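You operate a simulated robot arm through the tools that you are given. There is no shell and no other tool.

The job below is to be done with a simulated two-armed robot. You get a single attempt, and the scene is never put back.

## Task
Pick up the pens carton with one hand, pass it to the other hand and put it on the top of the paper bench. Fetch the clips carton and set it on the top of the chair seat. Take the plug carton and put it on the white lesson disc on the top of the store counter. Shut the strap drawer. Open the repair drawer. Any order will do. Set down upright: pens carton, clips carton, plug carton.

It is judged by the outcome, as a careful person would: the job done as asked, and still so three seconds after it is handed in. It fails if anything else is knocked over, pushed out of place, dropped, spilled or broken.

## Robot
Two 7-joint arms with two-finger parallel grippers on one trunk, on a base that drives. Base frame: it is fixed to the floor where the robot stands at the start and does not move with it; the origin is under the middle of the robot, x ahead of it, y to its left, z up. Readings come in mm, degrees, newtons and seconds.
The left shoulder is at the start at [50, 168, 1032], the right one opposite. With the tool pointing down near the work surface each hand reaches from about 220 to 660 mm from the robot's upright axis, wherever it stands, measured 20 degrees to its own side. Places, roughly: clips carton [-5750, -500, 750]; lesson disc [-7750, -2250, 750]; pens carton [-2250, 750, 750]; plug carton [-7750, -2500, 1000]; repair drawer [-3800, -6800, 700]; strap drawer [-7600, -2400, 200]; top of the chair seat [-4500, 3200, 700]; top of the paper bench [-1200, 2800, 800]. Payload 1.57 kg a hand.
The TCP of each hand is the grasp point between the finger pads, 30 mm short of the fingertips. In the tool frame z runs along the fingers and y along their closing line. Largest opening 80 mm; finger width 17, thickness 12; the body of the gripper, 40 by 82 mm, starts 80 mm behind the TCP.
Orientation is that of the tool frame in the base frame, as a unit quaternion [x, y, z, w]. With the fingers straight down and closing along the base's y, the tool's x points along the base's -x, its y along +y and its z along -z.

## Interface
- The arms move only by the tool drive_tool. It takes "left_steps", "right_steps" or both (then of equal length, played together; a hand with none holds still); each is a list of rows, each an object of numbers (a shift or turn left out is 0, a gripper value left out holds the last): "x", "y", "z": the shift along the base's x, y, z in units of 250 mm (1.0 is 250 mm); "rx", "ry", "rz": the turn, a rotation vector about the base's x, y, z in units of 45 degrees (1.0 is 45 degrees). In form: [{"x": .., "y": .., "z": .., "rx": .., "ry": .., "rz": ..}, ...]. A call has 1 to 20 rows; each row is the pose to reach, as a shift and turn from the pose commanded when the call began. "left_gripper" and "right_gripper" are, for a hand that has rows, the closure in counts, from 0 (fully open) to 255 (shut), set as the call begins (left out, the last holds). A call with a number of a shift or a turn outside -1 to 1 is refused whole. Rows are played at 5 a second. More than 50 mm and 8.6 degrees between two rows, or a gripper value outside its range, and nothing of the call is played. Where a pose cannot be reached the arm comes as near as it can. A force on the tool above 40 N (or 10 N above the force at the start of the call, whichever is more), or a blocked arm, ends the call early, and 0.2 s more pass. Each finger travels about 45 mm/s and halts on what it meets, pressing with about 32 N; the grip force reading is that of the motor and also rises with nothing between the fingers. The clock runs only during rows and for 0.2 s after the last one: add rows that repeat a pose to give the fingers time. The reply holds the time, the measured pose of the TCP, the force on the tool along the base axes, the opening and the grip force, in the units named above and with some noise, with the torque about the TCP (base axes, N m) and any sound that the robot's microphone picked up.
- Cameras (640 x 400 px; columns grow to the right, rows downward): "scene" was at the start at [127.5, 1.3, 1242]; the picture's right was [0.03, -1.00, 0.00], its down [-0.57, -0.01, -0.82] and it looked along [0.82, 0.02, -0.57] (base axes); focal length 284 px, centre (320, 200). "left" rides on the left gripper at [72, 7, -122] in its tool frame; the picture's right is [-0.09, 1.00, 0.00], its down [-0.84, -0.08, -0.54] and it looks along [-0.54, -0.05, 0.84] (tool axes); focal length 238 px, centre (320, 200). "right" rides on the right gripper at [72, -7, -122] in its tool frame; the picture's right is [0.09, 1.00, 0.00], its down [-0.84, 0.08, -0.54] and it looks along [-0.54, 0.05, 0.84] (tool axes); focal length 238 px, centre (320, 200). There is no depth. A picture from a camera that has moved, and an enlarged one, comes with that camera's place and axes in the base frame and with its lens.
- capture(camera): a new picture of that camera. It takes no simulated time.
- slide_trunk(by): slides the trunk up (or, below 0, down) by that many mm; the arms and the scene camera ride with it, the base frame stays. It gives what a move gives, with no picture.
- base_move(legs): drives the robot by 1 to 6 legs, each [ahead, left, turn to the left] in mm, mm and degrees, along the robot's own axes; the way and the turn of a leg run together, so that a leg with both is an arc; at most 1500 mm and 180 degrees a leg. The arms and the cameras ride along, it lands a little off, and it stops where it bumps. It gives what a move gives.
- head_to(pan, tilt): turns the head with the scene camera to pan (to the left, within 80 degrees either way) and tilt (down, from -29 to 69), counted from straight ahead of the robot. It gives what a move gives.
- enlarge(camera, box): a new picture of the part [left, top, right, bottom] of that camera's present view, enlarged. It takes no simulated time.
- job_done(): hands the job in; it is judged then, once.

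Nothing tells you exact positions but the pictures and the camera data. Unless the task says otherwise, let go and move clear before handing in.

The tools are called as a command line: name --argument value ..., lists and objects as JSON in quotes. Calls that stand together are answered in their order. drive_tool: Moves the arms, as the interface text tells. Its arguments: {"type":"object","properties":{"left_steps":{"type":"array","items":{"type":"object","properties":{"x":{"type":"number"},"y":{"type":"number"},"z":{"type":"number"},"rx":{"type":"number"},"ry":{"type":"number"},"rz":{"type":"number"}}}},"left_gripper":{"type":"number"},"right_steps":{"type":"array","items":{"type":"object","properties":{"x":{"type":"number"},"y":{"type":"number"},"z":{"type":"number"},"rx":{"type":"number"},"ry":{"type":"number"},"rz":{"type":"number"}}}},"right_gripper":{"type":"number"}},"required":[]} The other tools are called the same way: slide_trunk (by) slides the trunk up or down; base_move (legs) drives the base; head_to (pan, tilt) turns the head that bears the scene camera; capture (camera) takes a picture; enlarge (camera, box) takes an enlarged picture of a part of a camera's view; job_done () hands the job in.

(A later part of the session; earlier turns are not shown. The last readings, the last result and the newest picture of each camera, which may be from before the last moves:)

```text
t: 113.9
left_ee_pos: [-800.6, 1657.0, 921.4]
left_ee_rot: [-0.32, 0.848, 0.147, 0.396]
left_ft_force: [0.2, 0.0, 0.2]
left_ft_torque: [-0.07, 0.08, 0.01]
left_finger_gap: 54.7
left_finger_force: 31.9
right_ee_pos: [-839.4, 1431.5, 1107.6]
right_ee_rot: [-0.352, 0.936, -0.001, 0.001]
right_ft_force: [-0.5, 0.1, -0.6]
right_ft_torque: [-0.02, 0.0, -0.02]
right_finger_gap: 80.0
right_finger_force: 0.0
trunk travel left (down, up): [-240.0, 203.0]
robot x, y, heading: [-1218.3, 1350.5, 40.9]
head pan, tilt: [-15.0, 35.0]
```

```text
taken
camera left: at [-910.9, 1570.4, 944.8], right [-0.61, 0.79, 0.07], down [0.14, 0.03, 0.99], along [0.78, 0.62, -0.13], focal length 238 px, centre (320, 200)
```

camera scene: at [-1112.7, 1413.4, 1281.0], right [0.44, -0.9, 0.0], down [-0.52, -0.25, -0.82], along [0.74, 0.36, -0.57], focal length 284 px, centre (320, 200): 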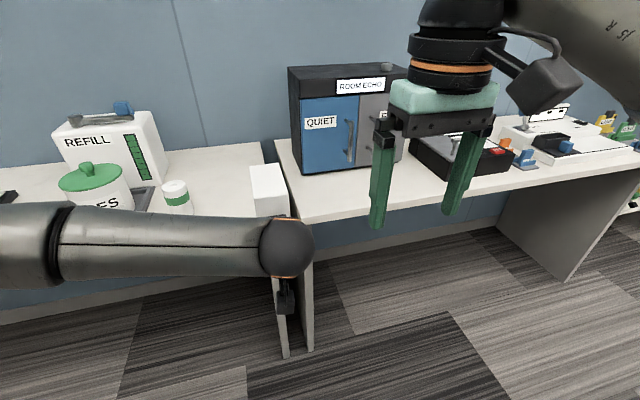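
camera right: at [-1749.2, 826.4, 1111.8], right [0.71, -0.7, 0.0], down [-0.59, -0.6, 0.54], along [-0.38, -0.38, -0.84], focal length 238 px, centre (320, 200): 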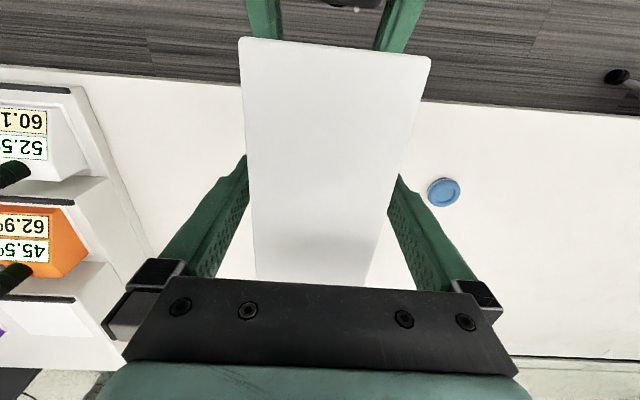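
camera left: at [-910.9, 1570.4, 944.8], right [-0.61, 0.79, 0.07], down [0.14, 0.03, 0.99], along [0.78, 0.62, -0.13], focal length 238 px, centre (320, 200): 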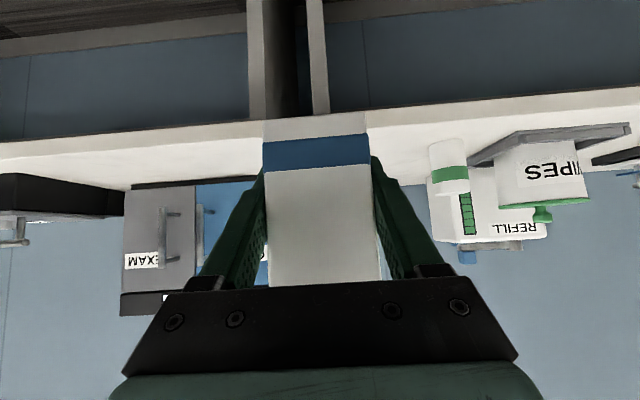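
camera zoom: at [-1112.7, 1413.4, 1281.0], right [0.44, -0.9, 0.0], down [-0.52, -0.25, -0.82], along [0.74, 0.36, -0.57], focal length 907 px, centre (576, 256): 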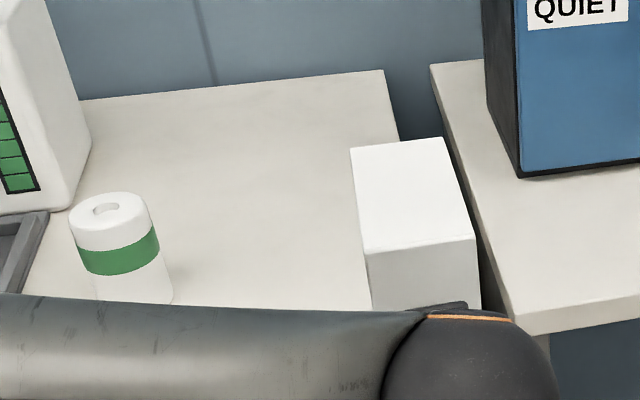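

The free gap between bench end (d≈1755) and cup (d≈1972) is ~215 mm. I'll strafe left 90 mm so the carton is centred in it, then move forward 300 mm over the bench (carton bottom ~70 mm above it).

base_move --legs '[[0, 90, 0]]'

base_move --legs '[[200, 0, 0]]'

capture --camera "left"

capture --camera "scene"

```text
t: 115.3
left_ee_pos: [-859.8, 1724.8, 920.6]
left_ee_rot: [-0.32, 0.848, 0.146, 0.396]
left_ft_force: [-0.4, 0.6, 0.2]
left_ft_torque: [-0.1, 0.03, 0.0]
left_finger_gap: 54.6
left_finger_force: 32.3
right_ee_pos: [-899.7, 1498.3, 1108.5]
right_ee_rot: [-0.351, 0.936, -0.001, 0.0]
right_ft_force: [-0.3, -0.4, 0.8]
right_ft_torque: [0.02, 0.02, 0.02]
right_finger_gap: 80.0
right_finger_force: 0.0
trunk travel left (down, up): [-240.0, 203.0]
robot x, y, heading: [-1283.3, 1419.0, 40.8]
head pan, tilt: [-15.0, 35.0]
```

```text
t: 116.9
left_ee_pos: [-710.4, 1854.1, 921.4]
left_ee_rot: [-0.321, 0.848, 0.147, 0.396]
left_ft_force: [-0.3, 1.1, 0.2]
left_ft_torque: [-0.08, 0.09, 0.02]
left_finger_gap: 54.8
left_finger_force: 32.3
right_ee_pos: [-749.1, 1626.9, 1109.3]
right_ee_rot: [-0.352, 0.936, -0.002, 0.001]
right_ft_force: [-0.7, -0.3, 0.5]
right_ft_torque: [0.0, 0.01, 0.02]
right_finger_gap: 80.1
right_finger_force: 0.0
trunk travel left (down, up): [-240.0, 203.0]
robot x, y, heading: [-1129.0, 1549.6, 40.9]
head pan, tilt: [-15.0, 35.0]
```

```text
taken
camera left: at [-820.8, 1768.0, 944.5], right [-0.61, 0.79, 0.07], down [0.14, 0.03, 0.99], along [0.78, 0.62, -0.13], focal length 238 px, centre (320, 200)
```

left: 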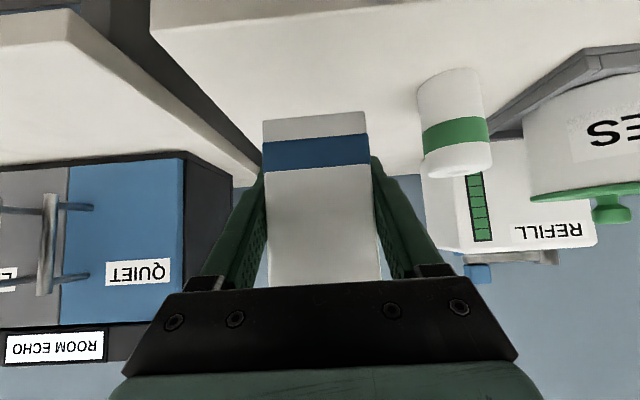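

```text
taken
camera scene: at [-1022.4, 1611.2, 1280.9], right [0.44, -0.9, 0.0], down [-0.52, -0.25, -0.82], along [0.74, 0.36, -0.57], focal length 284 px, centre (320, 200)
```

scene: 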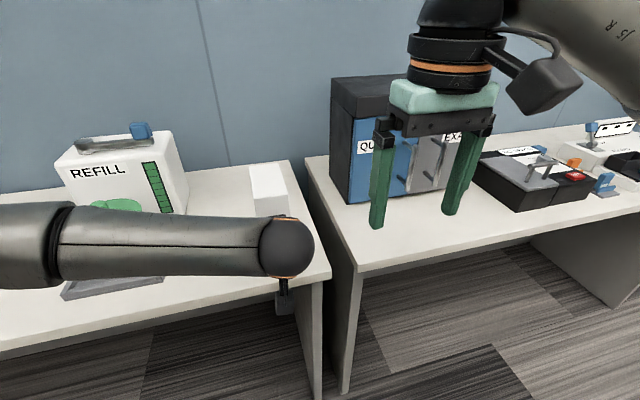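

The bench corner is at d≈1758, n≈680, and the carton is lined up between the end and the cup. I'll go 110 mm further forward, then lower.

base_move --legs '[[110, 0, 0]]'

drive_tool --left_steps '[{"z": -0.06}, {"z": -0.12}, {"z": -0.16}]'

capture --camera "left"

capture --camera "scene"

```text
t: 118.1
left_ee_pos: [-627.4, 1925.0, 922.4]
left_ee_rot: [-0.321, 0.848, 0.146, 0.396]
left_ft_force: [0.4, -0.5, 0.3]
left_ft_torque: [-0.06, 0.06, -0.02]
left_finger_gap: 54.5
left_finger_force: 31.6
right_ee_pos: [-666.7, 1699.5, 1107.4]
right_ee_rot: [-0.35, 0.937, -0.002, 0.0]
right_ft_force: [0.5, -0.1, -0.7]
right_ft_torque: [-0.04, 0.03, -0.01]
right_finger_gap: 80.1
right_finger_force: 0.1
trunk travel left (down, up): [-240.0, 203.0]
robot x, y, heading: [-1044.9, 1617.5, 40.9]
head pan, tilt: [-15.0, 35.0]
```

```text
t: 118.9
left_ee_pos: [-629.3, 1926.5, 882.2]
left_ee_rot: [-0.321, 0.848, 0.147, 0.396]
left_ft_force: [-0.5, 0.0, 0.1]
left_ft_torque: [-0.06, 0.03, 0.02]
left_finger_gap: 54.5
left_finger_force: 31.8
right_ee_pos: [-666.1, 1697.2, 1108.6]
right_ee_rot: [-0.35, 0.937, -0.001, 0.001]
right_ft_force: [0.0, 0.5, 0.2]
right_ft_torque: [-0.01, -0.04, 0.02]
right_finger_gap: 80.0
right_finger_force: 0.0
trunk travel left (down, up): [-240.0, 203.0]
robot x, y, heading: [-1050.1, 1617.2, 41.0]
head pan, tilt: [-15.0, 35.0]
```

```text
taken
camera left: at [-738.6, 1838.8, 905.0], right [-0.61, 0.79, 0.06], down [0.14, 0.03, 0.99], along [0.78, 0.62, -0.13], focal length 238 px, centre (320, 200)
```

left: 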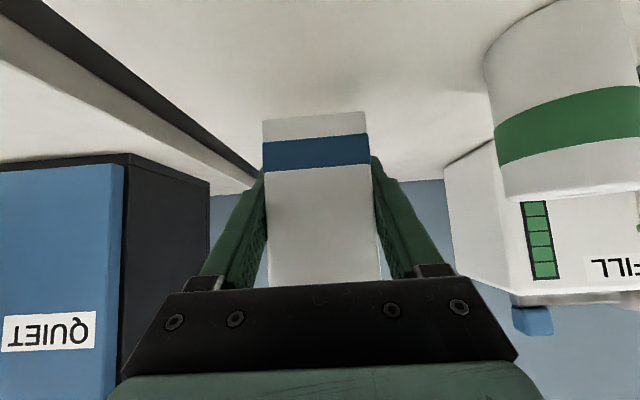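

```text
taken
camera scene: at [-940.4, 1682.2, 1281.0], right [0.44, -0.9, 0.0], down [-0.52, -0.25, -0.82], along [0.74, 0.36, -0.57], focal length 284 px, centre (320, 200)
```

scene: 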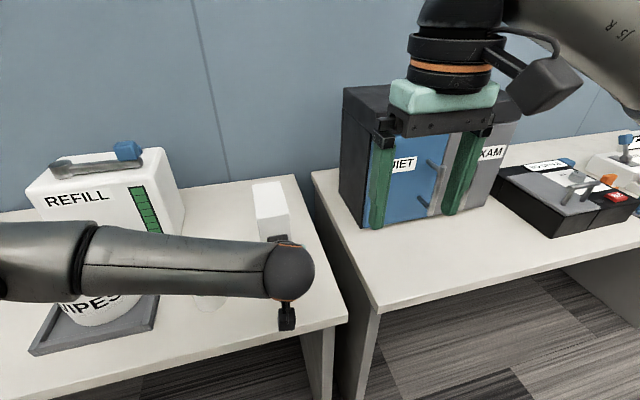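

All clear. Lower further: 20 mm, then small steps while watching the force.

drive_tool --left_steps '[{"z": -0.04}, {"z": -0.08}, {"z": -0.092}]'

drive_tool --left_steps '[{"z": -0.012}, {"z": -0.012}]'

drive_tool --left_steps '[{"z": -0.012}, {"z": -0.012}]'

```text
t: 119.7
left_ee_pos: [-628.6, 1924.7, 859.0]
left_ee_rot: [-0.319, 0.848, 0.146, 0.396]
left_ft_force: [0.1, 0.3, -0.1]
left_ft_torque: [-0.03, 0.07, 0.02]
left_finger_gap: 54.7
left_finger_force: 31.8
right_ee_pos: [-666.7, 1699.3, 1108.8]
right_ee_rot: [-0.35, 0.937, -0.001, 0.001]
right_ft_force: [0.0, -0.8, -0.8]
right_ft_torque: [0.01, -0.02, 0.02]
right_finger_gap: 80.0
right_finger_force: 0.1
trunk travel left (down, up): [-240.0, 203.0]
robot x, y, heading: [-1047.8, 1614.9, 41.3]
head pan, tilt: [-15.0, 35.0]
```

```text
t: 120.3
left_ee_pos: [-630.3, 1925.2, 855.4]
left_ee_rot: [-0.321, 0.848, 0.147, 0.396]
left_ft_force: [0.6, 0.3, 0.1]
left_ft_torque: [-0.09, 0.06, 0.01]
left_finger_gap: 54.7
left_finger_force: 32.2
right_ee_pos: [-665.7, 1699.1, 1109.1]
right_ee_rot: [-0.35, 0.937, -0.001, 0.002]
right_ft_force: [-0.2, -0.1, -0.5]
right_ft_torque: [-0.01, -0.01, 0.01]
right_finger_gap: 80.0
right_finger_force: 0.0
trunk travel left (down, up): [-240.0, 203.0]
robot x, y, heading: [-1048.4, 1621.4, 41.1]
head pan, tilt: [-15.0, 35.0]
```

```text
t: 120.9
left_ee_pos: [-629.3, 1925.0, 852.5]
left_ee_rot: [-0.32, 0.848, 0.147, 0.396]
left_ft_force: [0.0, 0.5, 1.2]
left_ft_torque: [-0.09, 0.03, 0.01]
left_finger_gap: 55.0
left_finger_force: 32.0
right_ee_pos: [-668.0, 1698.7, 1107.1]
right_ee_rot: [-0.35, 0.937, -0.002, 0.001]
right_ft_force: [0.1, 0.0, 0.2]
right_ft_torque: [0.01, 0.02, 0.0]
right_finger_gap: 80.1
right_finger_force: 0.0
trunk travel left (down, up): [-240.0, 203.0]
robot x, y, heading: [-1047.8, 1616.2, 40.9]
head pan, tilt: [-15.0, 35.0]
```

drive_tool --left_steps '[{"z": -0.012}, {"z": -0.012}]'

drive_tool --left_steps '[{"z": -0.012}, {"z": -0.012}]'

capture --camera "left"

```text
t: 121.5
left_ee_pos: [-627.5, 1925.5, 850.1]
left_ee_rot: [-0.321, 0.848, 0.147, 0.396]
left_ft_force: [0.7, -0.4, 0.5]
left_ft_torque: [-0.08, 0.08, 0.04]
left_finger_gap: 55.0
left_finger_force: 31.8
right_ee_pos: [-667.7, 1698.6, 1108.2]
right_ee_rot: [-0.349, 0.937, -0.002, 0.001]
right_ft_force: [-0.2, 0.0, -0.3]
right_ft_torque: [0.0, -0.02, 0.0]
right_finger_gap: 80.2
right_finger_force: 0.0
trunk travel left (down, up): [-240.0, 203.0]
robot x, y, heading: [-1047.8, 1617.1, 40.7]
head pan, tilt: [-15.0, 35.0]
```

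```text
t: 122.1
left_ee_pos: [-628.2, 1924.7, 846.7]
left_ee_rot: [-0.32, 0.848, 0.146, 0.397]
left_ft_force: [-0.9, 0.1, -0.4]
left_ft_torque: [-0.08, 0.03, 0.04]
left_finger_gap: 55.0
left_finger_force: 32.4
right_ee_pos: [-667.6, 1698.7, 1108.8]
right_ee_rot: [-0.35, 0.937, -0.001, 0.001]
right_ft_force: [0.2, -0.2, 0.9]
right_ft_torque: [-0.01, 0.01, -0.02]
right_finger_gap: 80.1
right_finger_force: 0.1
trunk travel left (down, up): [-240.0, 203.0]
robot x, y, heading: [-1049.5, 1621.5, 41.0]
head pan, tilt: [-15.0, 35.0]
```

```text
taken
camera left: at [-738.5, 1838.9, 869.6], right [-0.61, 0.79, 0.07], down [0.14, 0.03, 0.99], along [0.78, 0.61, -0.13], focal length 238 px, centre (320, 200)
```

left: 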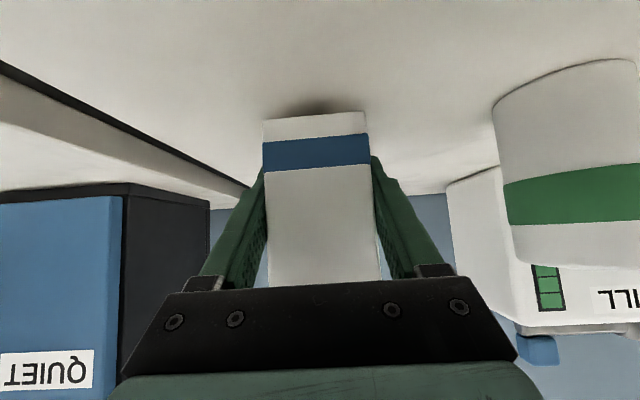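

A contact shadow is forming just under the carton; continue in small steps.

drive_tool --left_steps '[{"z": -0.01}, {"z": -0.01}]'

drive_tool --left_steps '[{"z": -0.01}, {"z": -0.01}]'

drive_tool --left_steps '[{"z": -0.01}, {"z": -0.01}]'

enlarge --camera "left" --box '[240, 70, 400, 170]'

```text
t: 122.7
left_ee_pos: [-628.6, 1924.3, 844.5]
left_ee_rot: [-0.32, 0.847, 0.147, 0.397]
left_ft_force: [-0.6, -0.1, 0.0]
left_ft_torque: [-0.06, 0.07, -0.03]
left_finger_gap: 54.7
left_finger_force: 32.3
right_ee_pos: [-667.7, 1698.3, 1108.0]
right_ee_rot: [-0.35, 0.937, -0.001, 0.002]
right_ft_force: [-0.6, 0.1, 0.5]
right_ft_torque: [-0.01, 0.02, 0.0]
right_finger_gap: 80.0
right_finger_force: 0.1
trunk travel left (down, up): [-240.0, 203.0]
robot x, y, heading: [-1045.8, 1620.3, 41.0]
head pan, tilt: [-15.0, 35.0]
```

```text
t: 123.3
left_ee_pos: [-628.1, 1924.2, 841.1]
left_ee_rot: [-0.321, 0.848, 0.147, 0.395]
left_ft_force: [0.0, 0.0, 0.4]
left_ft_torque: [-0.04, 0.03, -0.01]
left_finger_gap: 55.1
left_finger_force: 32.0
right_ee_pos: [-667.3, 1699.3, 1107.9]
right_ee_rot: [-0.35, 0.937, -0.002, 0.001]
right_ft_force: [-1.1, -0.3, 0.0]
right_ft_torque: [0.04, 0.04, -0.01]
right_finger_gap: 79.7
right_finger_force: 0.0
trunk travel left (down, up): [-240.0, 203.0]
robot x, y, heading: [-1051.3, 1616.3, 40.9]
head pan, tilt: [-15.0, 35.0]
```

```text
t: 123.9
left_ee_pos: [-629.3, 1925.9, 838.3]
left_ee_rot: [-0.32, 0.848, 0.147, 0.396]
left_ft_force: [-0.4, 0.9, 0.4]
left_ft_torque: [-0.07, 0.03, 0.02]
left_finger_gap: 55.0
left_finger_force: 31.9
right_ee_pos: [-665.9, 1698.5, 1108.0]
right_ee_rot: [-0.35, 0.937, -0.002, 0.002]
right_ft_force: [0.4, -0.2, -0.7]
right_ft_torque: [0.02, 0.02, -0.02]
right_finger_gap: 80.0
right_finger_force: 0.0
trunk travel left (down, up): [-240.0, 203.0]
robot x, y, heading: [-1050.1, 1622.3, 40.8]
head pan, tilt: [-15.0, 35.0]
```

```text
4.00 times, centred on (320, 120) of left
camera zoom: at [-738.4, 1839.0, 862.2], right [-0.61, 0.79, 0.07], down [0.14, 0.03, 0.99], along [0.78, 0.61, -0.13], focal length 953 px, centre (320, 520)
```

zoom: 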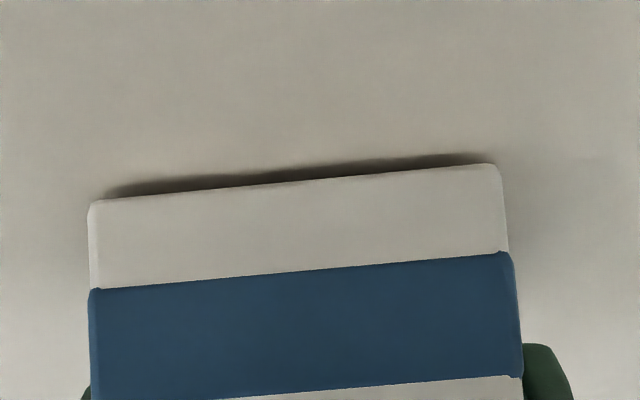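

drive_tool --left_steps '[{"z": -0.008}, {"z": -0.008}]'

drive_tool --left_steps '[{"z": -0.008}, {"z": -0.008}]'

drive_tool --left_steps '[{"z": -0.008}, {"z": -0.008}]'

enlarge --camera "left" --box '[240, 70, 400, 170]'

```text
t: 124.5
left_ee_pos: [-627.1, 1925.3, 838.0]
left_ee_rot: [-0.32, 0.848, 0.147, 0.397]
left_ft_force: [-0.6, -0.9, -0.4]
left_ft_torque: [0.13, -0.07, -0.01]
left_finger_gap: 54.5
left_finger_force: 31.5
right_ee_pos: [-666.3, 1698.1, 1109.0]
right_ee_rot: [-0.351, 0.937, -0.001, 0.001]
right_ft_force: [-0.3, 0.0, 0.0]
right_ft_torque: [0.01, 0.04, 0.0]
right_finger_gap: 79.9
right_finger_force: 0.2
trunk travel left (down, up): [-240.0, 203.0]
robot x, y, heading: [-1048.9, 1618.1, 40.9]
head pan, tilt: [-15.0, 35.0]
```

```text
t: 125.1
left_ee_pos: [-627.5, 1925.4, 837.9]
left_ee_rot: [-0.32, 0.847, 0.148, 0.399]
left_ft_force: [-2.3, 0.1, 12.7]
left_ft_torque: [0.0, 0.68, -0.02]
left_finger_gap: 54.8
left_finger_force: 32.1
right_ee_pos: [-668.5, 1698.4, 1108.2]
right_ee_rot: [-0.35, 0.937, -0.001, 0.002]
right_ft_force: [-0.6, -0.9, -0.2]
right_ft_torque: [0.01, 0.03, 0.02]
right_finger_gap: 80.0
right_finger_force: 0.0
trunk travel left (down, up): [-240.0, 203.0]
robot x, y, heading: [-1049.5, 1617.7, 40.7]
head pan, tilt: [-15.0, 35.0]
```

```text
t: 125.7
left_ee_pos: [-628.3, 1924.0, 836.8]
left_ee_rot: [-0.319, 0.846, 0.147, 0.4]
left_ft_force: [-1.6, 0.1, 26.3]
left_ft_torque: [0.29, 0.52, 0.15]
left_finger_gap: 54.6
left_finger_force: 32.4
right_ee_pos: [-668.5, 1697.3, 1110.2]
right_ee_rot: [-0.35, 0.937, -0.001, 0.003]
right_ft_force: [-1.5, 0.1, 0.1]
right_ft_torque: [-0.02, 0.0, 0.0]
right_finger_gap: 80.2
right_finger_force: 0.1
trunk travel left (down, up): [-240.0, 203.0]
robot x, y, heading: [-1045.6, 1617.5, 41.0]
head pan, tilt: [-15.0, 35.0]
```

```text
4.00 times, centred on (320, 120) of left
camera zoom: at [-738.3, 1838.6, 858.7], right [-0.61, 0.79, 0.06], down [0.13, 0.02, 0.99], along [0.78, 0.62, -0.12], focal length 953 px, centre (320, 520)
```

zoom: 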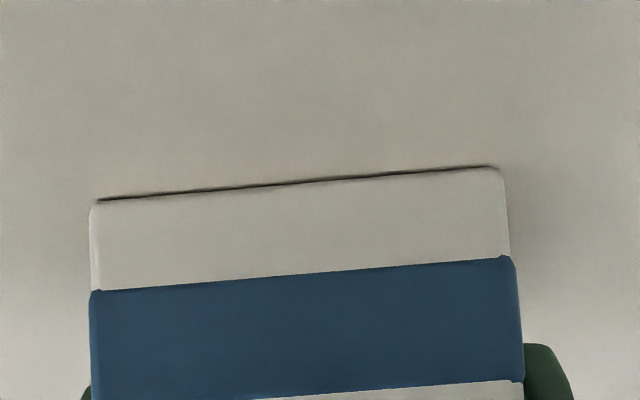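

The carton is down (26 N contact). I'll ease off 3 mm and then open the left gripper.

drive_tool --left_steps '[{"z": 0.006}, {"z": 0.012}, {"z": 0.012}]'

drive_tool --left_gripper 0 --left_steps '[{}, {}, {}, {}, {}]'

capture --camera "left"

```text
t: 126.5
left_ee_pos: [-628.5, 1924.7, 836.8]
left_ee_rot: [-0.32, 0.848, 0.147, 0.397]
left_ft_force: [5.2, 2.0, 13.1]
left_ft_torque: [0.74, -0.53, -0.23]
left_finger_gap: 54.8
left_finger_force: 32.4
right_ee_pos: [-667.8, 1697.0, 1107.3]
right_ee_rot: [-0.35, 0.937, -0.001, 0.002]
right_ft_force: [1.2, 0.3, -0.2]
right_ft_torque: [-0.04, 0.0, -0.02]
right_finger_gap: 80.0
right_finger_force: 0.0
trunk travel left (down, up): [-240.0, 203.0]
robot x, y, heading: [-1051.0, 1620.2, 40.6]
head pan, tilt: [-15.0, 35.0]
```

```text
t: 127.7
left_ee_pos: [-627.7, 1925.2, 836.2]
left_ee_rot: [-0.32, 0.848, 0.146, 0.397]
left_ft_force: [0.0, 0.5, -0.4]
left_ft_torque: [-0.01, 0.0, -0.02]
left_finger_gap: 79.9
left_finger_force: 0.1
right_ee_pos: [-667.4, 1698.3, 1107.5]
right_ee_rot: [-0.35, 0.937, -0.001, 0.001]
right_ft_force: [0.9, 1.0, -0.5]
right_ft_torque: [-0.01, -0.01, 0.0]
right_finger_gap: 80.1
right_finger_force: 0.0
trunk travel left (down, up): [-240.0, 203.0]
robot x, y, heading: [-1050.4, 1615.6, 40.8]
head pan, tilt: [-15.0, 35.0]
```

```text
taken
camera left: at [-738.7, 1838.8, 859.2], right [-0.61, 0.79, 0.07], down [0.14, 0.03, 0.99], along [0.78, 0.61, -0.13], focal length 238 px, centre (320, 200)
```

left: 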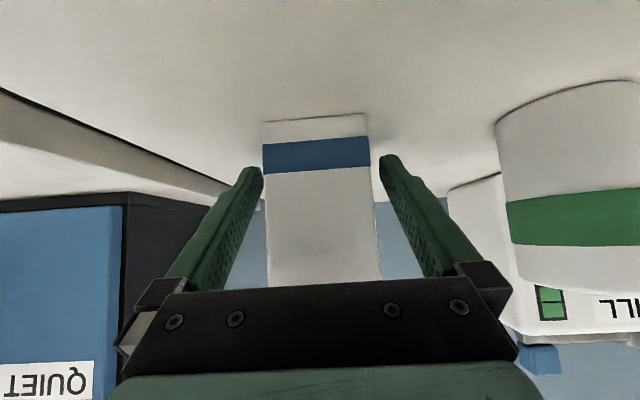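

The carton stands on the bench. I'll centre the open fingers a bit and draw the hand straight back.

drive_tool --left_steps '[{"x": 0.0066, "y": -0.0075}, {"x": -0.06, "y": -0.065}, {"x": -0.14, "y": -0.135}, {"x": -0.23, "y": -0.213}, {"x": -0.32, "y": -0.291}, {"x": -0.41, "y": -0.37}]'

capture --camera "left"

capture --camera "scene"

```text
t: 129.1
left_ee_pos: [-730.2, 1832.0, 837.2]
left_ee_rot: [-0.321, 0.847, 0.148, 0.397]
left_ft_force: [0.7, 0.2, -1.0]
left_ft_torque: [0.0, 0.01, -0.02]
left_finger_gap: 79.8
left_finger_force: 0.1
right_ee_pos: [-668.6, 1697.9, 1108.5]
right_ee_rot: [-0.351, 0.936, -0.001, 0.002]
right_ft_force: [0.5, -0.1, -0.6]
right_ft_torque: [-0.01, -0.01, 0.0]
right_finger_gap: 80.0
right_finger_force: 0.0
trunk travel left (down, up): [-240.0, 203.0]
robot x, y, heading: [-1050.9, 1618.2, 40.7]
head pan, tilt: [-15.0, 35.0]
```

```text
taken
camera left: at [-840.9, 1745.8, 860.0], right [-0.61, 0.79, 0.07], down [0.14, 0.03, 0.99], along [0.78, 0.62, -0.13], focal length 238 px, centre (320, 200)
```

left: 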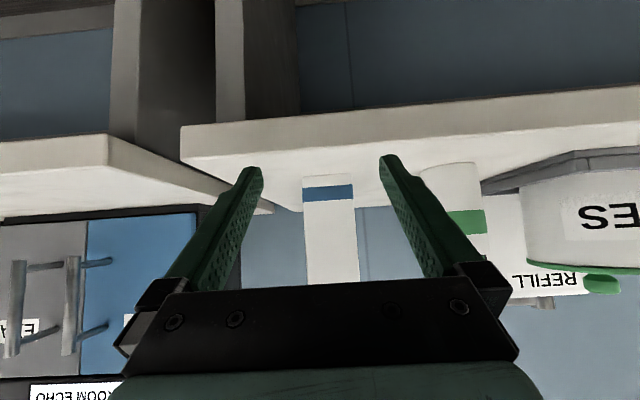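

```text
taken
camera scene: at [-940.6, 1681.9, 1281.1], right [0.44, -0.9, 0.0], down [-0.52, -0.25, -0.82], along [0.74, 0.36, -0.57], focal length 284 px, centre (320, 200)
```

scene: 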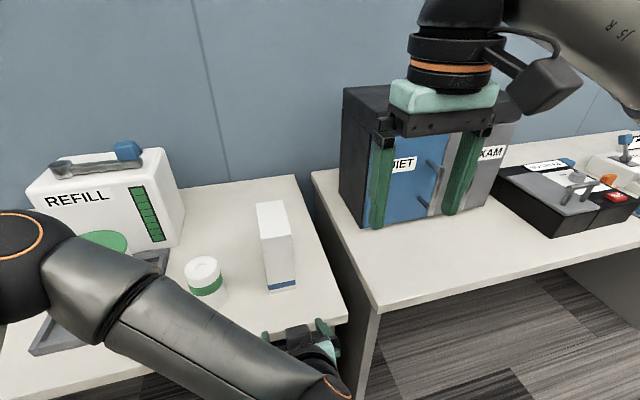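

The PENS carton stands upright on the paper bench. Now I'll back off and tuck the left hand upright again for driving.

base_move --legs '[[-350, 0, 0]]'

drive_tool --left_steps '[{"z": 0.12, "rx": -0.09, "ry": 0.105}, {"z": 0.24, "rx": -0.18, "ry": 0.21}, {"z": 0.36, "rx": -0.27, "ry": 0.315}, {"z": 0.48, "rx": -0.363, "ry": 0.42}]'

drive_tool --left_steps '[{"z": 0.1, "rx": -0.09, "ry": 0.105}, {"z": 0.2, "rx": -0.18, "ry": 0.21}, {"z": 0.3, "rx": -0.27, "ry": 0.315}, {"z": 0.4, "rx": -0.363, "ry": 0.42}]'

head_to --pan -5 --tilt 25

capture --camera "scene"

```text
t: 131.4
left_ee_pos: [-995.7, 1602.7, 837.8]
left_ee_rot: [-0.32, 0.848, 0.146, 0.397]
left_ft_force: [0.4, -0.3, -0.7]
left_ft_torque: [0.02, 0.0, -0.03]
left_finger_gap: 79.9
left_finger_force: 0.1
right_ee_pos: [-932.6, 1468.1, 1109.0]
right_ee_rot: [-0.352, 0.936, -0.001, 0.001]
right_ft_force: [-0.3, -0.1, 0.1]
right_ft_torque: [0.0, 0.0, -0.03]
right_finger_gap: 80.2
right_finger_force: 0.1
trunk travel left (down, up): [-240.0, 203.0]
robot x, y, heading: [-1314.3, 1389.5, 41.2]
head pan, tilt: [-15.0, 35.0]
```

```text
t: 132.4
left_ee_pos: [-995.6, 1604.0, 957.4]
left_ee_rot: [-0.345, 0.913, 0.077, 0.202]
left_ft_force: [-0.2, -0.5, 0.8]
left_ft_torque: [-0.03, -0.03, 0.05]
left_finger_gap: 80.0
left_finger_force: 0.1
right_ee_pos: [-931.0, 1469.9, 1108.3]
right_ee_rot: [-0.352, 0.936, -0.001, 0.002]
right_ft_force: [-0.2, 0.7, 0.4]
right_ft_torque: [0.01, -0.01, -0.01]
right_finger_gap: 80.1
right_finger_force: 0.1
trunk travel left (down, up): [-240.0, 203.0]
robot x, y, heading: [-1316.0, 1385.7, 40.9]
head pan, tilt: [-15.0, 35.0]
```

```text
t: 133.4
left_ee_pos: [-996.2, 1603.3, 1056.5]
left_ee_rot: [-0.352, 0.936, 0.0, -0.001]
left_ft_force: [-1.4, -1.2, 0.8]
left_ft_torque: [-0.02, -0.04, 0.0]
left_finger_gap: 79.9
left_finger_force: 0.0
right_ee_pos: [-932.6, 1469.7, 1107.9]
right_ee_rot: [-0.352, 0.936, -0.001, 0.001]
right_ft_force: [0.2, -0.3, -0.6]
right_ft_torque: [0.01, -0.01, 0.0]
right_finger_gap: 80.1
right_finger_force: 0.0
trunk travel left (down, up): [-240.0, 203.0]
robot x, y, heading: [-1315.8, 1387.4, 41.1]
head pan, tilt: [-15.0, 35.0]
```

```text
t: 134.1
left_ee_pos: [-996.1, 1601.6, 1055.9]
left_ee_rot: [-0.353, 0.935, 0.002, 0.0]
left_ft_force: [0.0, -0.8, 0.7]
left_ft_torque: [0.0, -0.03, 0.02]
left_finger_gap: 79.7
left_finger_force: 0.0
right_ee_pos: [-932.1, 1469.0, 1109.2]
right_ee_rot: [-0.352, 0.936, -0.002, 0.001]
right_ft_force: [-0.5, 0.5, 0.0]
right_ft_torque: [0.03, 0.01, 0.0]
right_finger_gap: 80.2
right_finger_force: 0.1
trunk travel left (down, up): [-240.0, 203.0]
robot x, y, heading: [-1308.9, 1387.7, 41.1]
head pan, tilt: [-5.0, 25.0]
```

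```text
taken
camera scene: at [-1209.9, 1467.7, 1296.8], right [0.59, -0.81, 0.0], down [-0.34, -0.25, -0.91], along [0.73, 0.53, -0.42], focal length 284 px, centre (320, 200)
```

scene: 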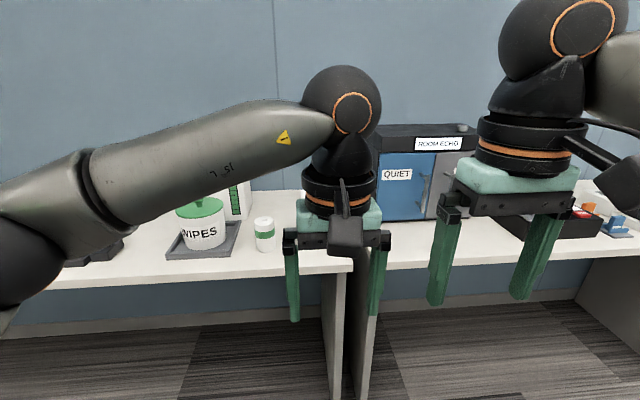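

I'll move the left hand back to its own side, then turn left along the aisle and look ahead.

drive_tool --left_steps '[{"x": -0.105, "y": 0.12}, {"x": -0.21, "y": 0.24}, {"x": -0.315, "y": 0.362}, {"x": -0.42, "y": 0.483}, {"x": -0.525, "y": 0.604}]'

base_move --legs '[[0, 0, 90], [1100, 0, 0]]'

head_to --pan 0 --tilt 22

capture --camera "scene"

head_to --pan 45 --tilt 15

capture --camera "scene"

```text
t: 135.3
left_ee_pos: [-1128.8, 1754.4, 1056.2]
left_ee_rot: [-0.354, 0.935, 0.002, 0.0]
left_ft_force: [-0.3, 0.2, -0.1]
left_ft_torque: [0.02, 0.0, -0.02]
left_finger_gap: 80.2
left_finger_force: 0.0
right_ee_pos: [-932.1, 1468.9, 1107.9]
right_ee_rot: [-0.352, 0.936, -0.001, 0.001]
right_ft_force: [0.8, -0.4, -1.0]
right_ft_torque: [-0.01, -0.01, -0.02]
right_finger_gap: 80.3
right_finger_force: 0.1
trunk travel left (down, up): [-240.0, 203.0]
robot x, y, heading: [-1309.8, 1386.7, 41.2]
head pan, tilt: [-5.0, 25.0]
```

```text
t: 144.8
left_ee_pos: [-2403.0, 2414.7, 1056.4]
left_ee_rot: [0.91, -0.415, 0.001, 0.002]
left_ft_force: [0.7, -0.2, 0.3]
left_ft_torque: [0.0, -0.01, -0.01]
left_finger_gap: 80.2
left_finger_force: 0.1
right_ee_pos: [-2117.4, 2608.1, 1108.6]
right_ee_rot: [0.909, -0.416, 0.001, -0.001]
right_ft_force: [0.4, 0.0, 1.0]
right_ft_torque: [-0.01, -0.06, 0.0]
right_finger_gap: 80.2
right_finger_force: 0.1
trunk travel left (down, up): [-240.0, 203.0]
robot x, y, heading: [-2042.0, 2227.7, 130.7]
head pan, tilt: [-5.0, 25.0]
```

```text
t: 145.4
left_ee_pos: [-2402.0, 2414.9, 1057.6]
left_ee_rot: [0.91, -0.415, -0.002, 0.001]
left_ft_force: [0.3, 0.1, 0.1]
left_ft_torque: [-0.02, 0.01, -0.01]
left_finger_gap: 79.6
left_finger_force: 0.0
right_ee_pos: [-2117.1, 2607.5, 1108.7]
right_ee_rot: [0.909, -0.416, 0.0, -0.001]
right_ft_force: [-0.2, 0.8, 0.5]
right_ft_torque: [0.03, -0.02, -0.03]
right_finger_gap: 80.1
right_finger_force: 0.1
trunk travel left (down, up): [-240.0, 203.0]
robot x, y, heading: [-2040.5, 2225.2, 130.3]
head pan, tilt: [0.0, 22.0]
```

```text
taken
camera scene: at [-2125.2, 2325.6, 1301.7], right [0.76, 0.65, 0.0], down [0.24, -0.28, -0.93], along [-0.6, 0.7, -0.37], focal length 284 px, centre (320, 200)
```

scene: 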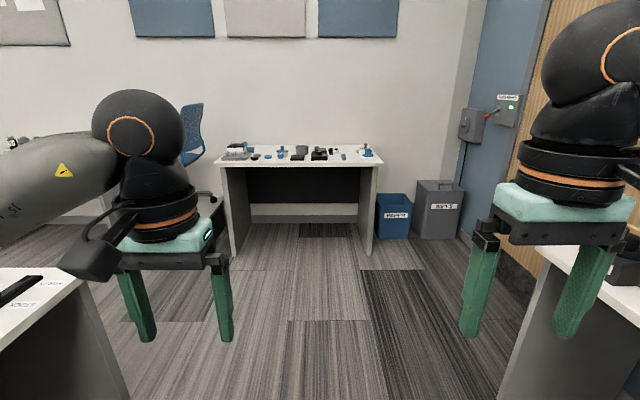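

```text
t: 146.6
left_ee_pos: [-2402.4, 2414.5, 1056.8]
left_ee_rot: [0.91, -0.415, -0.002, 0.002]
left_ft_force: [-0.2, 0.6, 0.2]
left_ft_torque: [-0.01, -0.02, -0.01]
left_finger_gap: 79.8
left_finger_force: 0.1
right_ee_pos: [-2117.4, 2607.9, 1108.6]
right_ee_rot: [0.909, -0.416, 0.0, -0.002]
right_ft_force: [-0.7, 0.5, -0.5]
right_ft_torque: [0.04, 0.02, -0.02]
right_finger_gap: 80.0
right_finger_force: 0.0
trunk travel left (down, up): [-240.0, 203.0]
robot x, y, heading: [-2039.9, 2223.7, 130.7]
head pan, tilt: [45.0, 15.0]
```

```text
taken
camera scene: at [-2157.9, 2262.3, 1313.1], right [0.08, 1.0, 0.0], down [0.26, -0.02, -0.97], along [-0.96, 0.07, -0.26], focal length 284 px, centre (320, 200)
```

scene: 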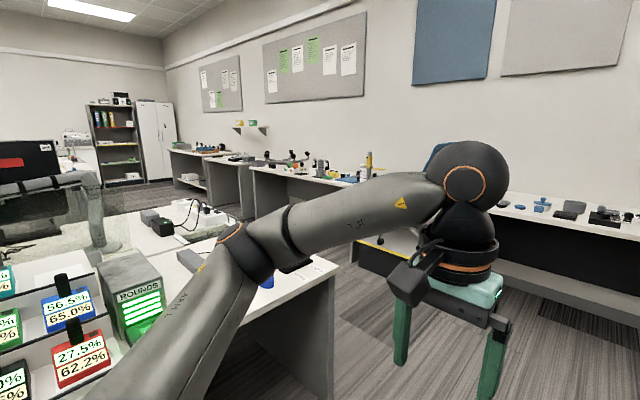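

The desk island ends just ahead and a cross-aisle opens to the left. I'll drive 1.2 m further and look left down it.

base_move --legs '[[1250, 0, 0], [0, 0, 45]]'

head_to --pan 0 --tilt 18

capture --camera "scene"

head_to --pan 45 --tilt 18

capture --camera "scene"

```text
t: 155.0
left_ee_pos: [-3248.1, 3050.8, 1056.2]
left_ee_rot: [0.999, -0.032, -0.001, 0.001]
left_ft_force: [-0.1, 0.1, 0.4]
left_ft_torque: [0.01, -0.01, 0.02]
left_finger_gap: 79.8
left_finger_force: 0.0
right_ee_pos: [-3183.7, 3390.3, 1108.4]
right_ee_rot: [0.999, -0.035, -0.001, -0.002]
right_ft_force: [0.3, -0.1, -0.6]
right_ft_torque: [0.0, -0.03, -0.01]
right_finger_gap: 80.1
right_finger_force: 0.1
trunk travel left (down, up): [-240.0, 203.0]
robot x, y, heading: [-2859.7, 3178.0, 176.0]
head pan, tilt: [45.0, 15.0]
```

```text
t: 156.1
left_ee_pos: [-3247.8, 3050.3, 1056.6]
left_ee_rot: [0.999, -0.033, -0.002, 0.002]
left_ft_force: [0.6, 0.7, 0.6]
left_ft_torque: [-0.01, 0.01, 0.0]
left_finger_gap: 79.9
left_finger_force: 0.1
right_ee_pos: [-3185.0, 3390.5, 1108.5]
right_ee_rot: [0.999, -0.034, 0.0, -0.001]
right_ft_force: [-0.4, 0.3, -0.8]
right_ft_torque: [0.02, 0.0, -0.01]
right_finger_gap: 79.8
right_finger_force: 0.0
trunk travel left (down, up): [-240.0, 203.0]
robot x, y, heading: [-2855.9, 3178.7, 176.2]
head pan, tilt: [0.0, 18.0]
```

```text
taken
camera scene: at [-2991.1, 3186.0, 1308.2], right [0.07, 1.0, 0.0], down [0.31, -0.02, -0.95], along [-0.95, 0.07, -0.31], focal length 284 px, centre (320, 200)
```

scene: 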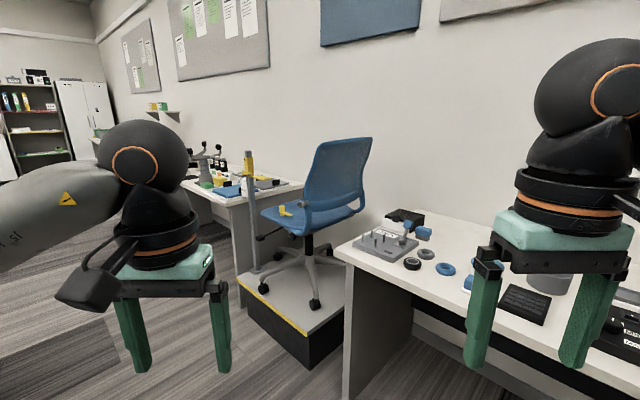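

```text
t: 157.2
left_ee_pos: [-3247.9, 3051.7, 1056.4]
left_ee_rot: [0.999, -0.032, -0.001, 0.001]
left_ft_force: [-0.6, -0.2, 0.3]
left_ft_torque: [0.03, 0.01, -0.01]
left_finger_gap: 80.2
left_finger_force: 0.1
right_ee_pos: [-3183.5, 3390.4, 1107.8]
right_ee_rot: [0.999, -0.034, -0.001, -0.002]
right_ft_force: [0.7, 0.0, -0.4]
right_ft_torque: [0.02, 0.0, -0.04]
right_finger_gap: 80.2
right_finger_force: 0.0
trunk travel left (down, up): [-240.0, 203.0]
robot x, y, heading: [-2856.5, 3176.4, 176.1]
head pan, tilt: [45.0, 18.0]
```

```text
taken
camera scene: at [-2968.5, 3118.4, 1308.2], right [-0.66, 0.76, 0.0], down [0.23, 0.2, -0.95], along [-0.72, -0.62, -0.31], focal length 284 px, centre (320, 200)
```

scene: 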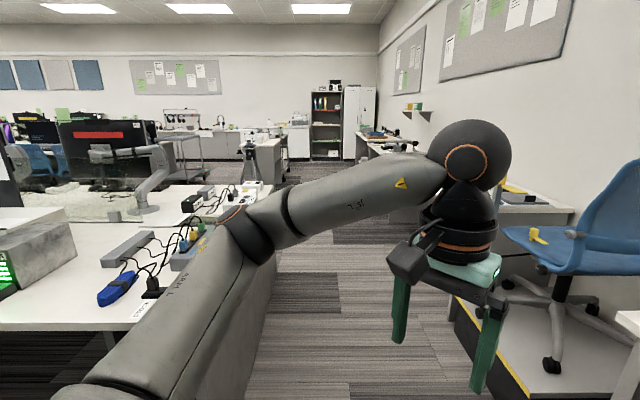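

The chair stands on a low platform to my right; the cross-aisle runs ahead at heading 221°. I'll turn into it, centre myself, and drive toward the clips carton area.

base_move --legs '[[0, 0, 45], [0, -180, 0], [1300, 0, 0]]'

head_to --pan 0 --tilt 18

capture --camera "scene"

head_to --pan 45 --tilt 18

capture --camera "scene"

```text
t: 167.6
left_ee_pos: [-4143.9, 2093.4, 1055.9]
left_ee_rot: [0.935, 0.354, 0.001, 0.002]
left_ft_force: [-0.1, 0.4, 0.3]
left_ft_torque: [0.03, 0.0, 0.0]
left_finger_gap: 80.0
left_finger_force: 0.1
right_ee_pos: [-4339.2, 2378.0, 1108.2]
right_ee_rot: [0.936, 0.352, -0.002, -0.001]
right_ft_force: [0.3, 0.2, 0.5]
right_ft_torque: [0.01, -0.01, 0.01]
right_finger_gap: 79.9
right_finger_force: 0.1
trunk travel left (down, up): [-240.0, 203.0]
robot x, y, heading: [-3957.5, 2458.0, -138.8]
head pan, tilt: [45.0, 18.0]
```

```text
t: 168.8
left_ee_pos: [-4142.5, 2093.5, 1056.4]
left_ee_rot: [0.935, 0.354, 0.0, 0.002]
left_ft_force: [-0.2, -0.2, 0.3]
left_ft_torque: [0.0, 0.02, 0.01]
left_finger_gap: 80.0
left_finger_force: 0.0
right_ee_pos: [-4339.4, 2379.2, 1108.4]
right_ee_rot: [0.936, 0.352, -0.002, -0.002]
right_ft_force: [-0.4, 0.4, 0.6]
right_ft_torque: [0.0, 0.0, 0.01]
right_finger_gap: 80.0
right_finger_force: 0.0
trunk travel left (down, up): [-240.0, 203.0]
robot x, y, heading: [-3959.5, 2461.1, -138.8]
head pan, tilt: [0.0, 18.0]
```

```text
taken
camera scene: at [-4058.5, 2370.6, 1308.2], right [-0.66, 0.75, 0.0], down [0.23, 0.2, -0.95], along [-0.72, -0.63, -0.31], focal length 284 px, centre (320, 200)
```

scene: 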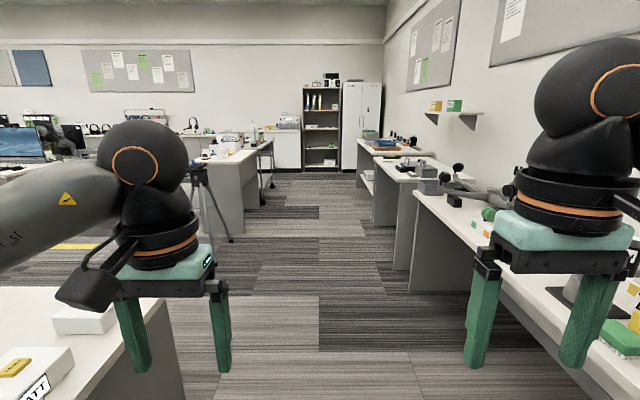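

```text
t: 169.9
left_ee_pos: [-4143.1, 2094.1, 1057.4]
left_ee_rot: [0.935, 0.354, 0.0, 0.002]
left_ft_force: [0.9, 0.7, 0.3]
left_ft_torque: [-0.03, -0.01, -0.03]
left_finger_gap: 80.1
left_finger_force: 0.0
right_ee_pos: [-4338.9, 2376.8, 1108.1]
right_ee_rot: [0.936, 0.352, -0.001, -0.002]
right_ft_force: [-0.1, 0.3, -0.6]
right_ft_torque: [0.01, -0.01, 0.0]
right_finger_gap: 80.2
right_finger_force: 0.0
trunk travel left (down, up): [-240.0, 203.0]
robot x, y, heading: [-3957.4, 2460.7, -138.8]
head pan, tilt: [45.0, 18.0]
```

```text
taken
camera scene: at [-3994.7, 2338.9, 1308.2], right [-1.0, 0.07, 0.0], down [0.02, 0.31, -0.95], along [-0.07, -0.95, -0.31], focal length 284 px, centre (320, 200)
```

scene: 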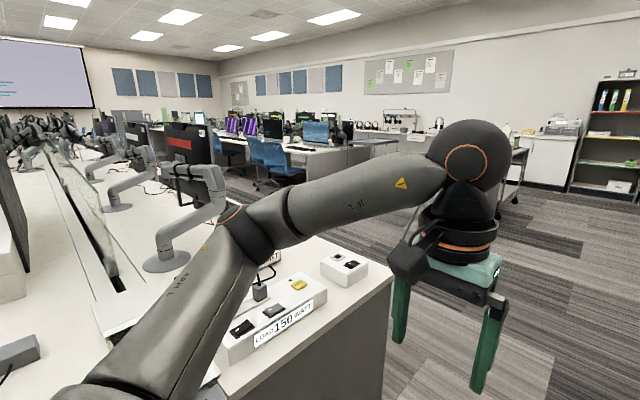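

The clips carton should be on the table ahead-left near pixel (227,160). Let me zoom on it.

head_to --pan 15 --tilt 12

enlarge --camera "scene" --box '[200, 80, 440, 230]'

capture --camera "scene"

```text
t: 170.8
left_ee_pos: [-4144.0, 2093.7, 1056.2]
left_ee_rot: [0.935, 0.354, 0.0, 0.001]
left_ft_force: [-1.1, 0.0, -0.2]
left_ft_torque: [-0.03, -0.03, 0.0]
left_finger_gap: 79.9
left_finger_force: 0.1
right_ee_pos: [-4338.4, 2378.4, 1107.1]
right_ee_rot: [0.936, 0.352, -0.001, 0.0]
right_ft_force: [-0.2, -0.3, -0.8]
right_ft_torque: [0.0, 0.01, 0.05]
right_finger_gap: 79.7
right_finger_force: 0.1
trunk travel left (down, up): [-240.0, 203.0]
robot x, y, heading: [-3956.2, 2461.8, -138.6]
head pan, tilt: [15.0, 12.0]
```

```text
2.67 times, centred on (320, 155) of scene
camera zoom: at [-4040.2, 2354.6, 1317.9], right [-0.83, 0.56, 0.0], down [0.12, 0.17, -0.98], along [-0.55, -0.81, -0.21], focal length 756 px, centre (320, 320)
```

zoom: 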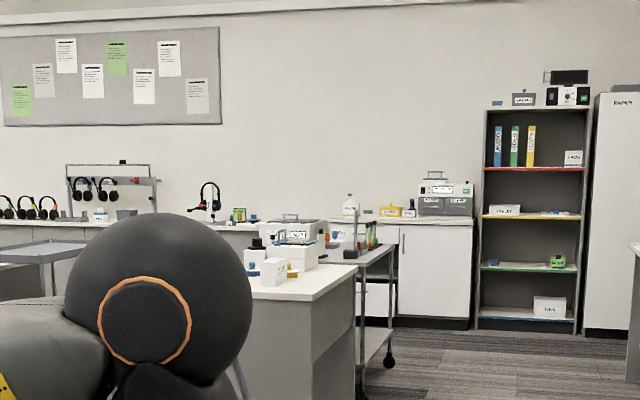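

```text
taken
camera scene: at [-4040.2, 2354.6, 1317.9], right [-0.83, 0.56, 0.0], down [0.12, 0.17, -0.98], along [-0.55, -0.81, -0.21], focal length 284 px, centre (320, 200)
```

scene: 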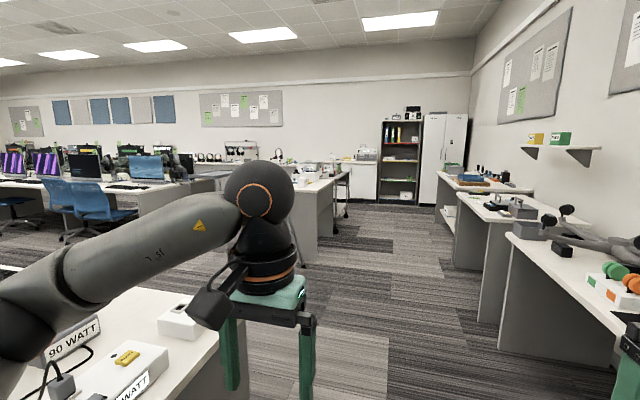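

The table with several white boxes ahead-left should hold the clips carton. I'll drive another 1.5 m and look again.

base_move --legs '[[1500, 0, 0], [300, 0, 0]]'

head_to --pan 30 --tilt 18

capture --camera "scene"

enlarge --camera "scene" --box '[180, 100, 420, 250]'

```text
t: 179.9
left_ee_pos: [-5492.7, 904.7, 1057.4]
left_ee_rot: [0.934, 0.357, 0.001, 0.001]
left_ft_force: [0.0, -0.7, 0.5]
left_ft_torque: [0.01, -0.01, -0.01]
left_finger_gap: 80.1
left_finger_force: 0.1
right_ee_pos: [-5690.5, 1187.8, 1108.3]
right_ee_rot: [0.935, 0.355, -0.002, -0.002]
right_ft_force: [-0.2, -0.4, -0.1]
right_ft_torque: [-0.02, 0.02, 0.02]
right_finger_gap: 80.1
right_finger_force: 0.0
trunk travel left (down, up): [-240.0, 203.0]
robot x, y, heading: [-5310.2, 1272.8, -138.5]
head pan, tilt: [15.0, 12.0]
```

```text
t: 180.7
left_ee_pos: [-5492.3, 906.4, 1057.0]
left_ee_rot: [0.934, 0.357, -0.001, 0.001]
left_ft_force: [-0.6, -0.6, 0.1]
left_ft_torque: [0.01, -0.01, -0.01]
left_finger_gap: 79.8
left_finger_force: 0.0
right_ee_pos: [-5689.4, 1188.5, 1108.4]
right_ee_rot: [0.935, 0.355, -0.001, -0.001]
right_ft_force: [0.4, 0.5, 0.1]
right_ft_torque: [-0.01, 0.03, 0.01]
right_finger_gap: 80.1
right_finger_force: 0.0
trunk travel left (down, up): [-240.0, 203.0]
robot x, y, heading: [-5309.3, 1270.9, -138.4]
head pan, tilt: [30.0, 18.0]
```

```text
taken
camera scene: at [-5369.0, 1156.6, 1308.2], right [-0.95, 0.32, 0.0], down [0.1, 0.29, -0.95], along [-0.3, -0.9, -0.31], focal length 284 px, centre (320, 200)
```

scene: 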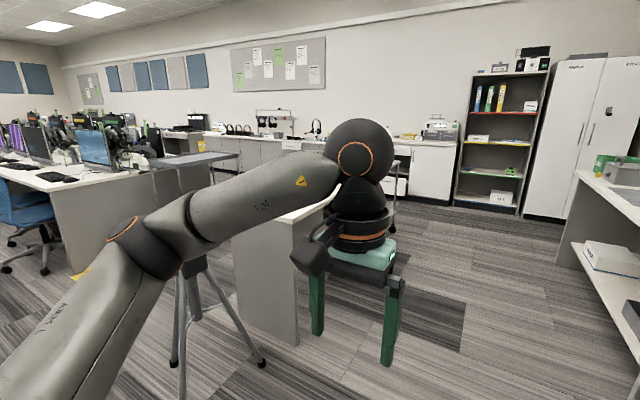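

```text
2.67 times, centred on (300, 175) of scene
camera zoom: at [-5369.0, 1156.6, 1308.2], right [-0.95, 0.32, 0.0], down [0.1, 0.29, -0.95], along [-0.3, -0.9, -0.31], focal length 756 px, centre (373, 267)
```

zoom: 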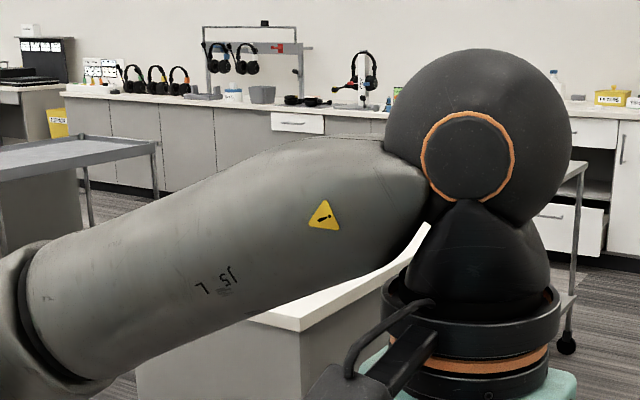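

The left arm blocks the table view; the table's right end is near d≈3550. I'll drive on until level with the clips carton, then turn left to face the table end.

base_move --legs '[[1430, 0, 0], [0, 0, 90]]'

head_to --pan 0 --tilt 20

capture --camera "scene"

enlarge --camera "scene" --box '[200, 120, 440, 270]'

```text
t: 191.6
left_ee_pos: [-6007.3, 138.4, 1056.3]
left_ee_rot: [0.412, 0.911, 0.002, 0.001]
left_ft_force: [0.9, 0.0, 0.2]
left_ft_torque: [0.01, 0.0, 0.02]
left_finger_gap: 79.7
left_finger_force: 0.0
right_ee_pos: [-6292.4, -56.8, 1108.4]
right_ee_rot: [0.414, 0.91, -0.002, 0.0]
right_ft_force: [-0.8, 0.6, 0.4]
right_ft_torque: [0.02, -0.01, 0.02]
right_finger_gap: 79.9
right_finger_force: 0.0
trunk travel left (down, up): [-240.0, 203.0]
robot x, y, heading: [-6371.7, 322.8, -49.0]
head pan, tilt: [30.0, 18.0]
```

```text
t: 192.5
left_ee_pos: [-6008.5, 139.3, 1057.3]
left_ee_rot: [0.412, 0.911, 0.001, 0.002]
left_ft_force: [0.6, -0.5, -1.4]
left_ft_torque: [-0.02, -0.01, 0.03]
left_finger_gap: 80.2
left_finger_force: 0.0
right_ee_pos: [-6292.5, -56.1, 1108.2]
right_ee_rot: [0.414, 0.91, -0.003, 0.0]
right_ft_force: [0.8, -0.4, 0.6]
right_ft_torque: [-0.03, 0.01, -0.02]
right_finger_gap: 79.7
right_finger_force: 0.1
trunk travel left (down, up): [-240.0, 203.0]
robot x, y, heading: [-6372.1, 320.5, -49.1]
head pan, tilt: [0.0, 20.0]
```

```text
taken
camera scene: at [-6286.3, 224.2, 1304.9], right [-0.75, -0.66, 0.0], down [-0.22, 0.26, -0.94], along [0.62, -0.71, -0.34], focal length 284 px, centre (320, 200)
```

scene: 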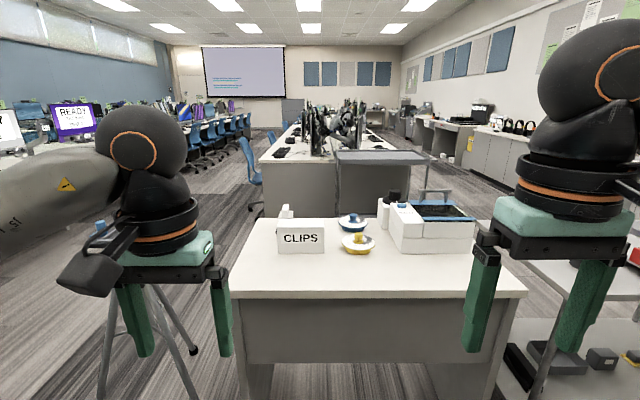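

```text
2.67 times, centred on (320, 195) of scene
camera zoom: at [-6286.3, 224.2, 1304.9], right [-0.75, -0.66, 0.0], down [-0.22, 0.26, -0.94], along [0.62, -0.71, -0.34], focal length 756 px, centre (320, 213)
```

zoom: 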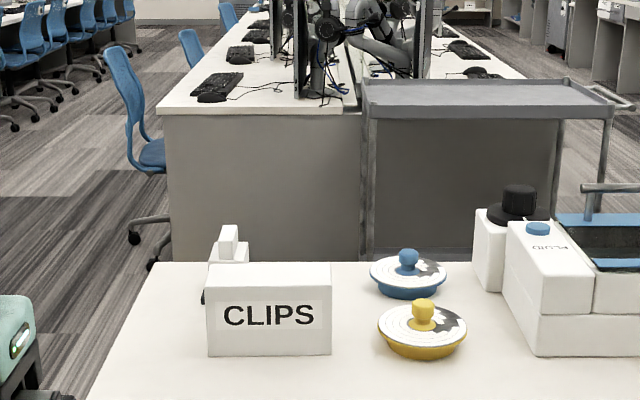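

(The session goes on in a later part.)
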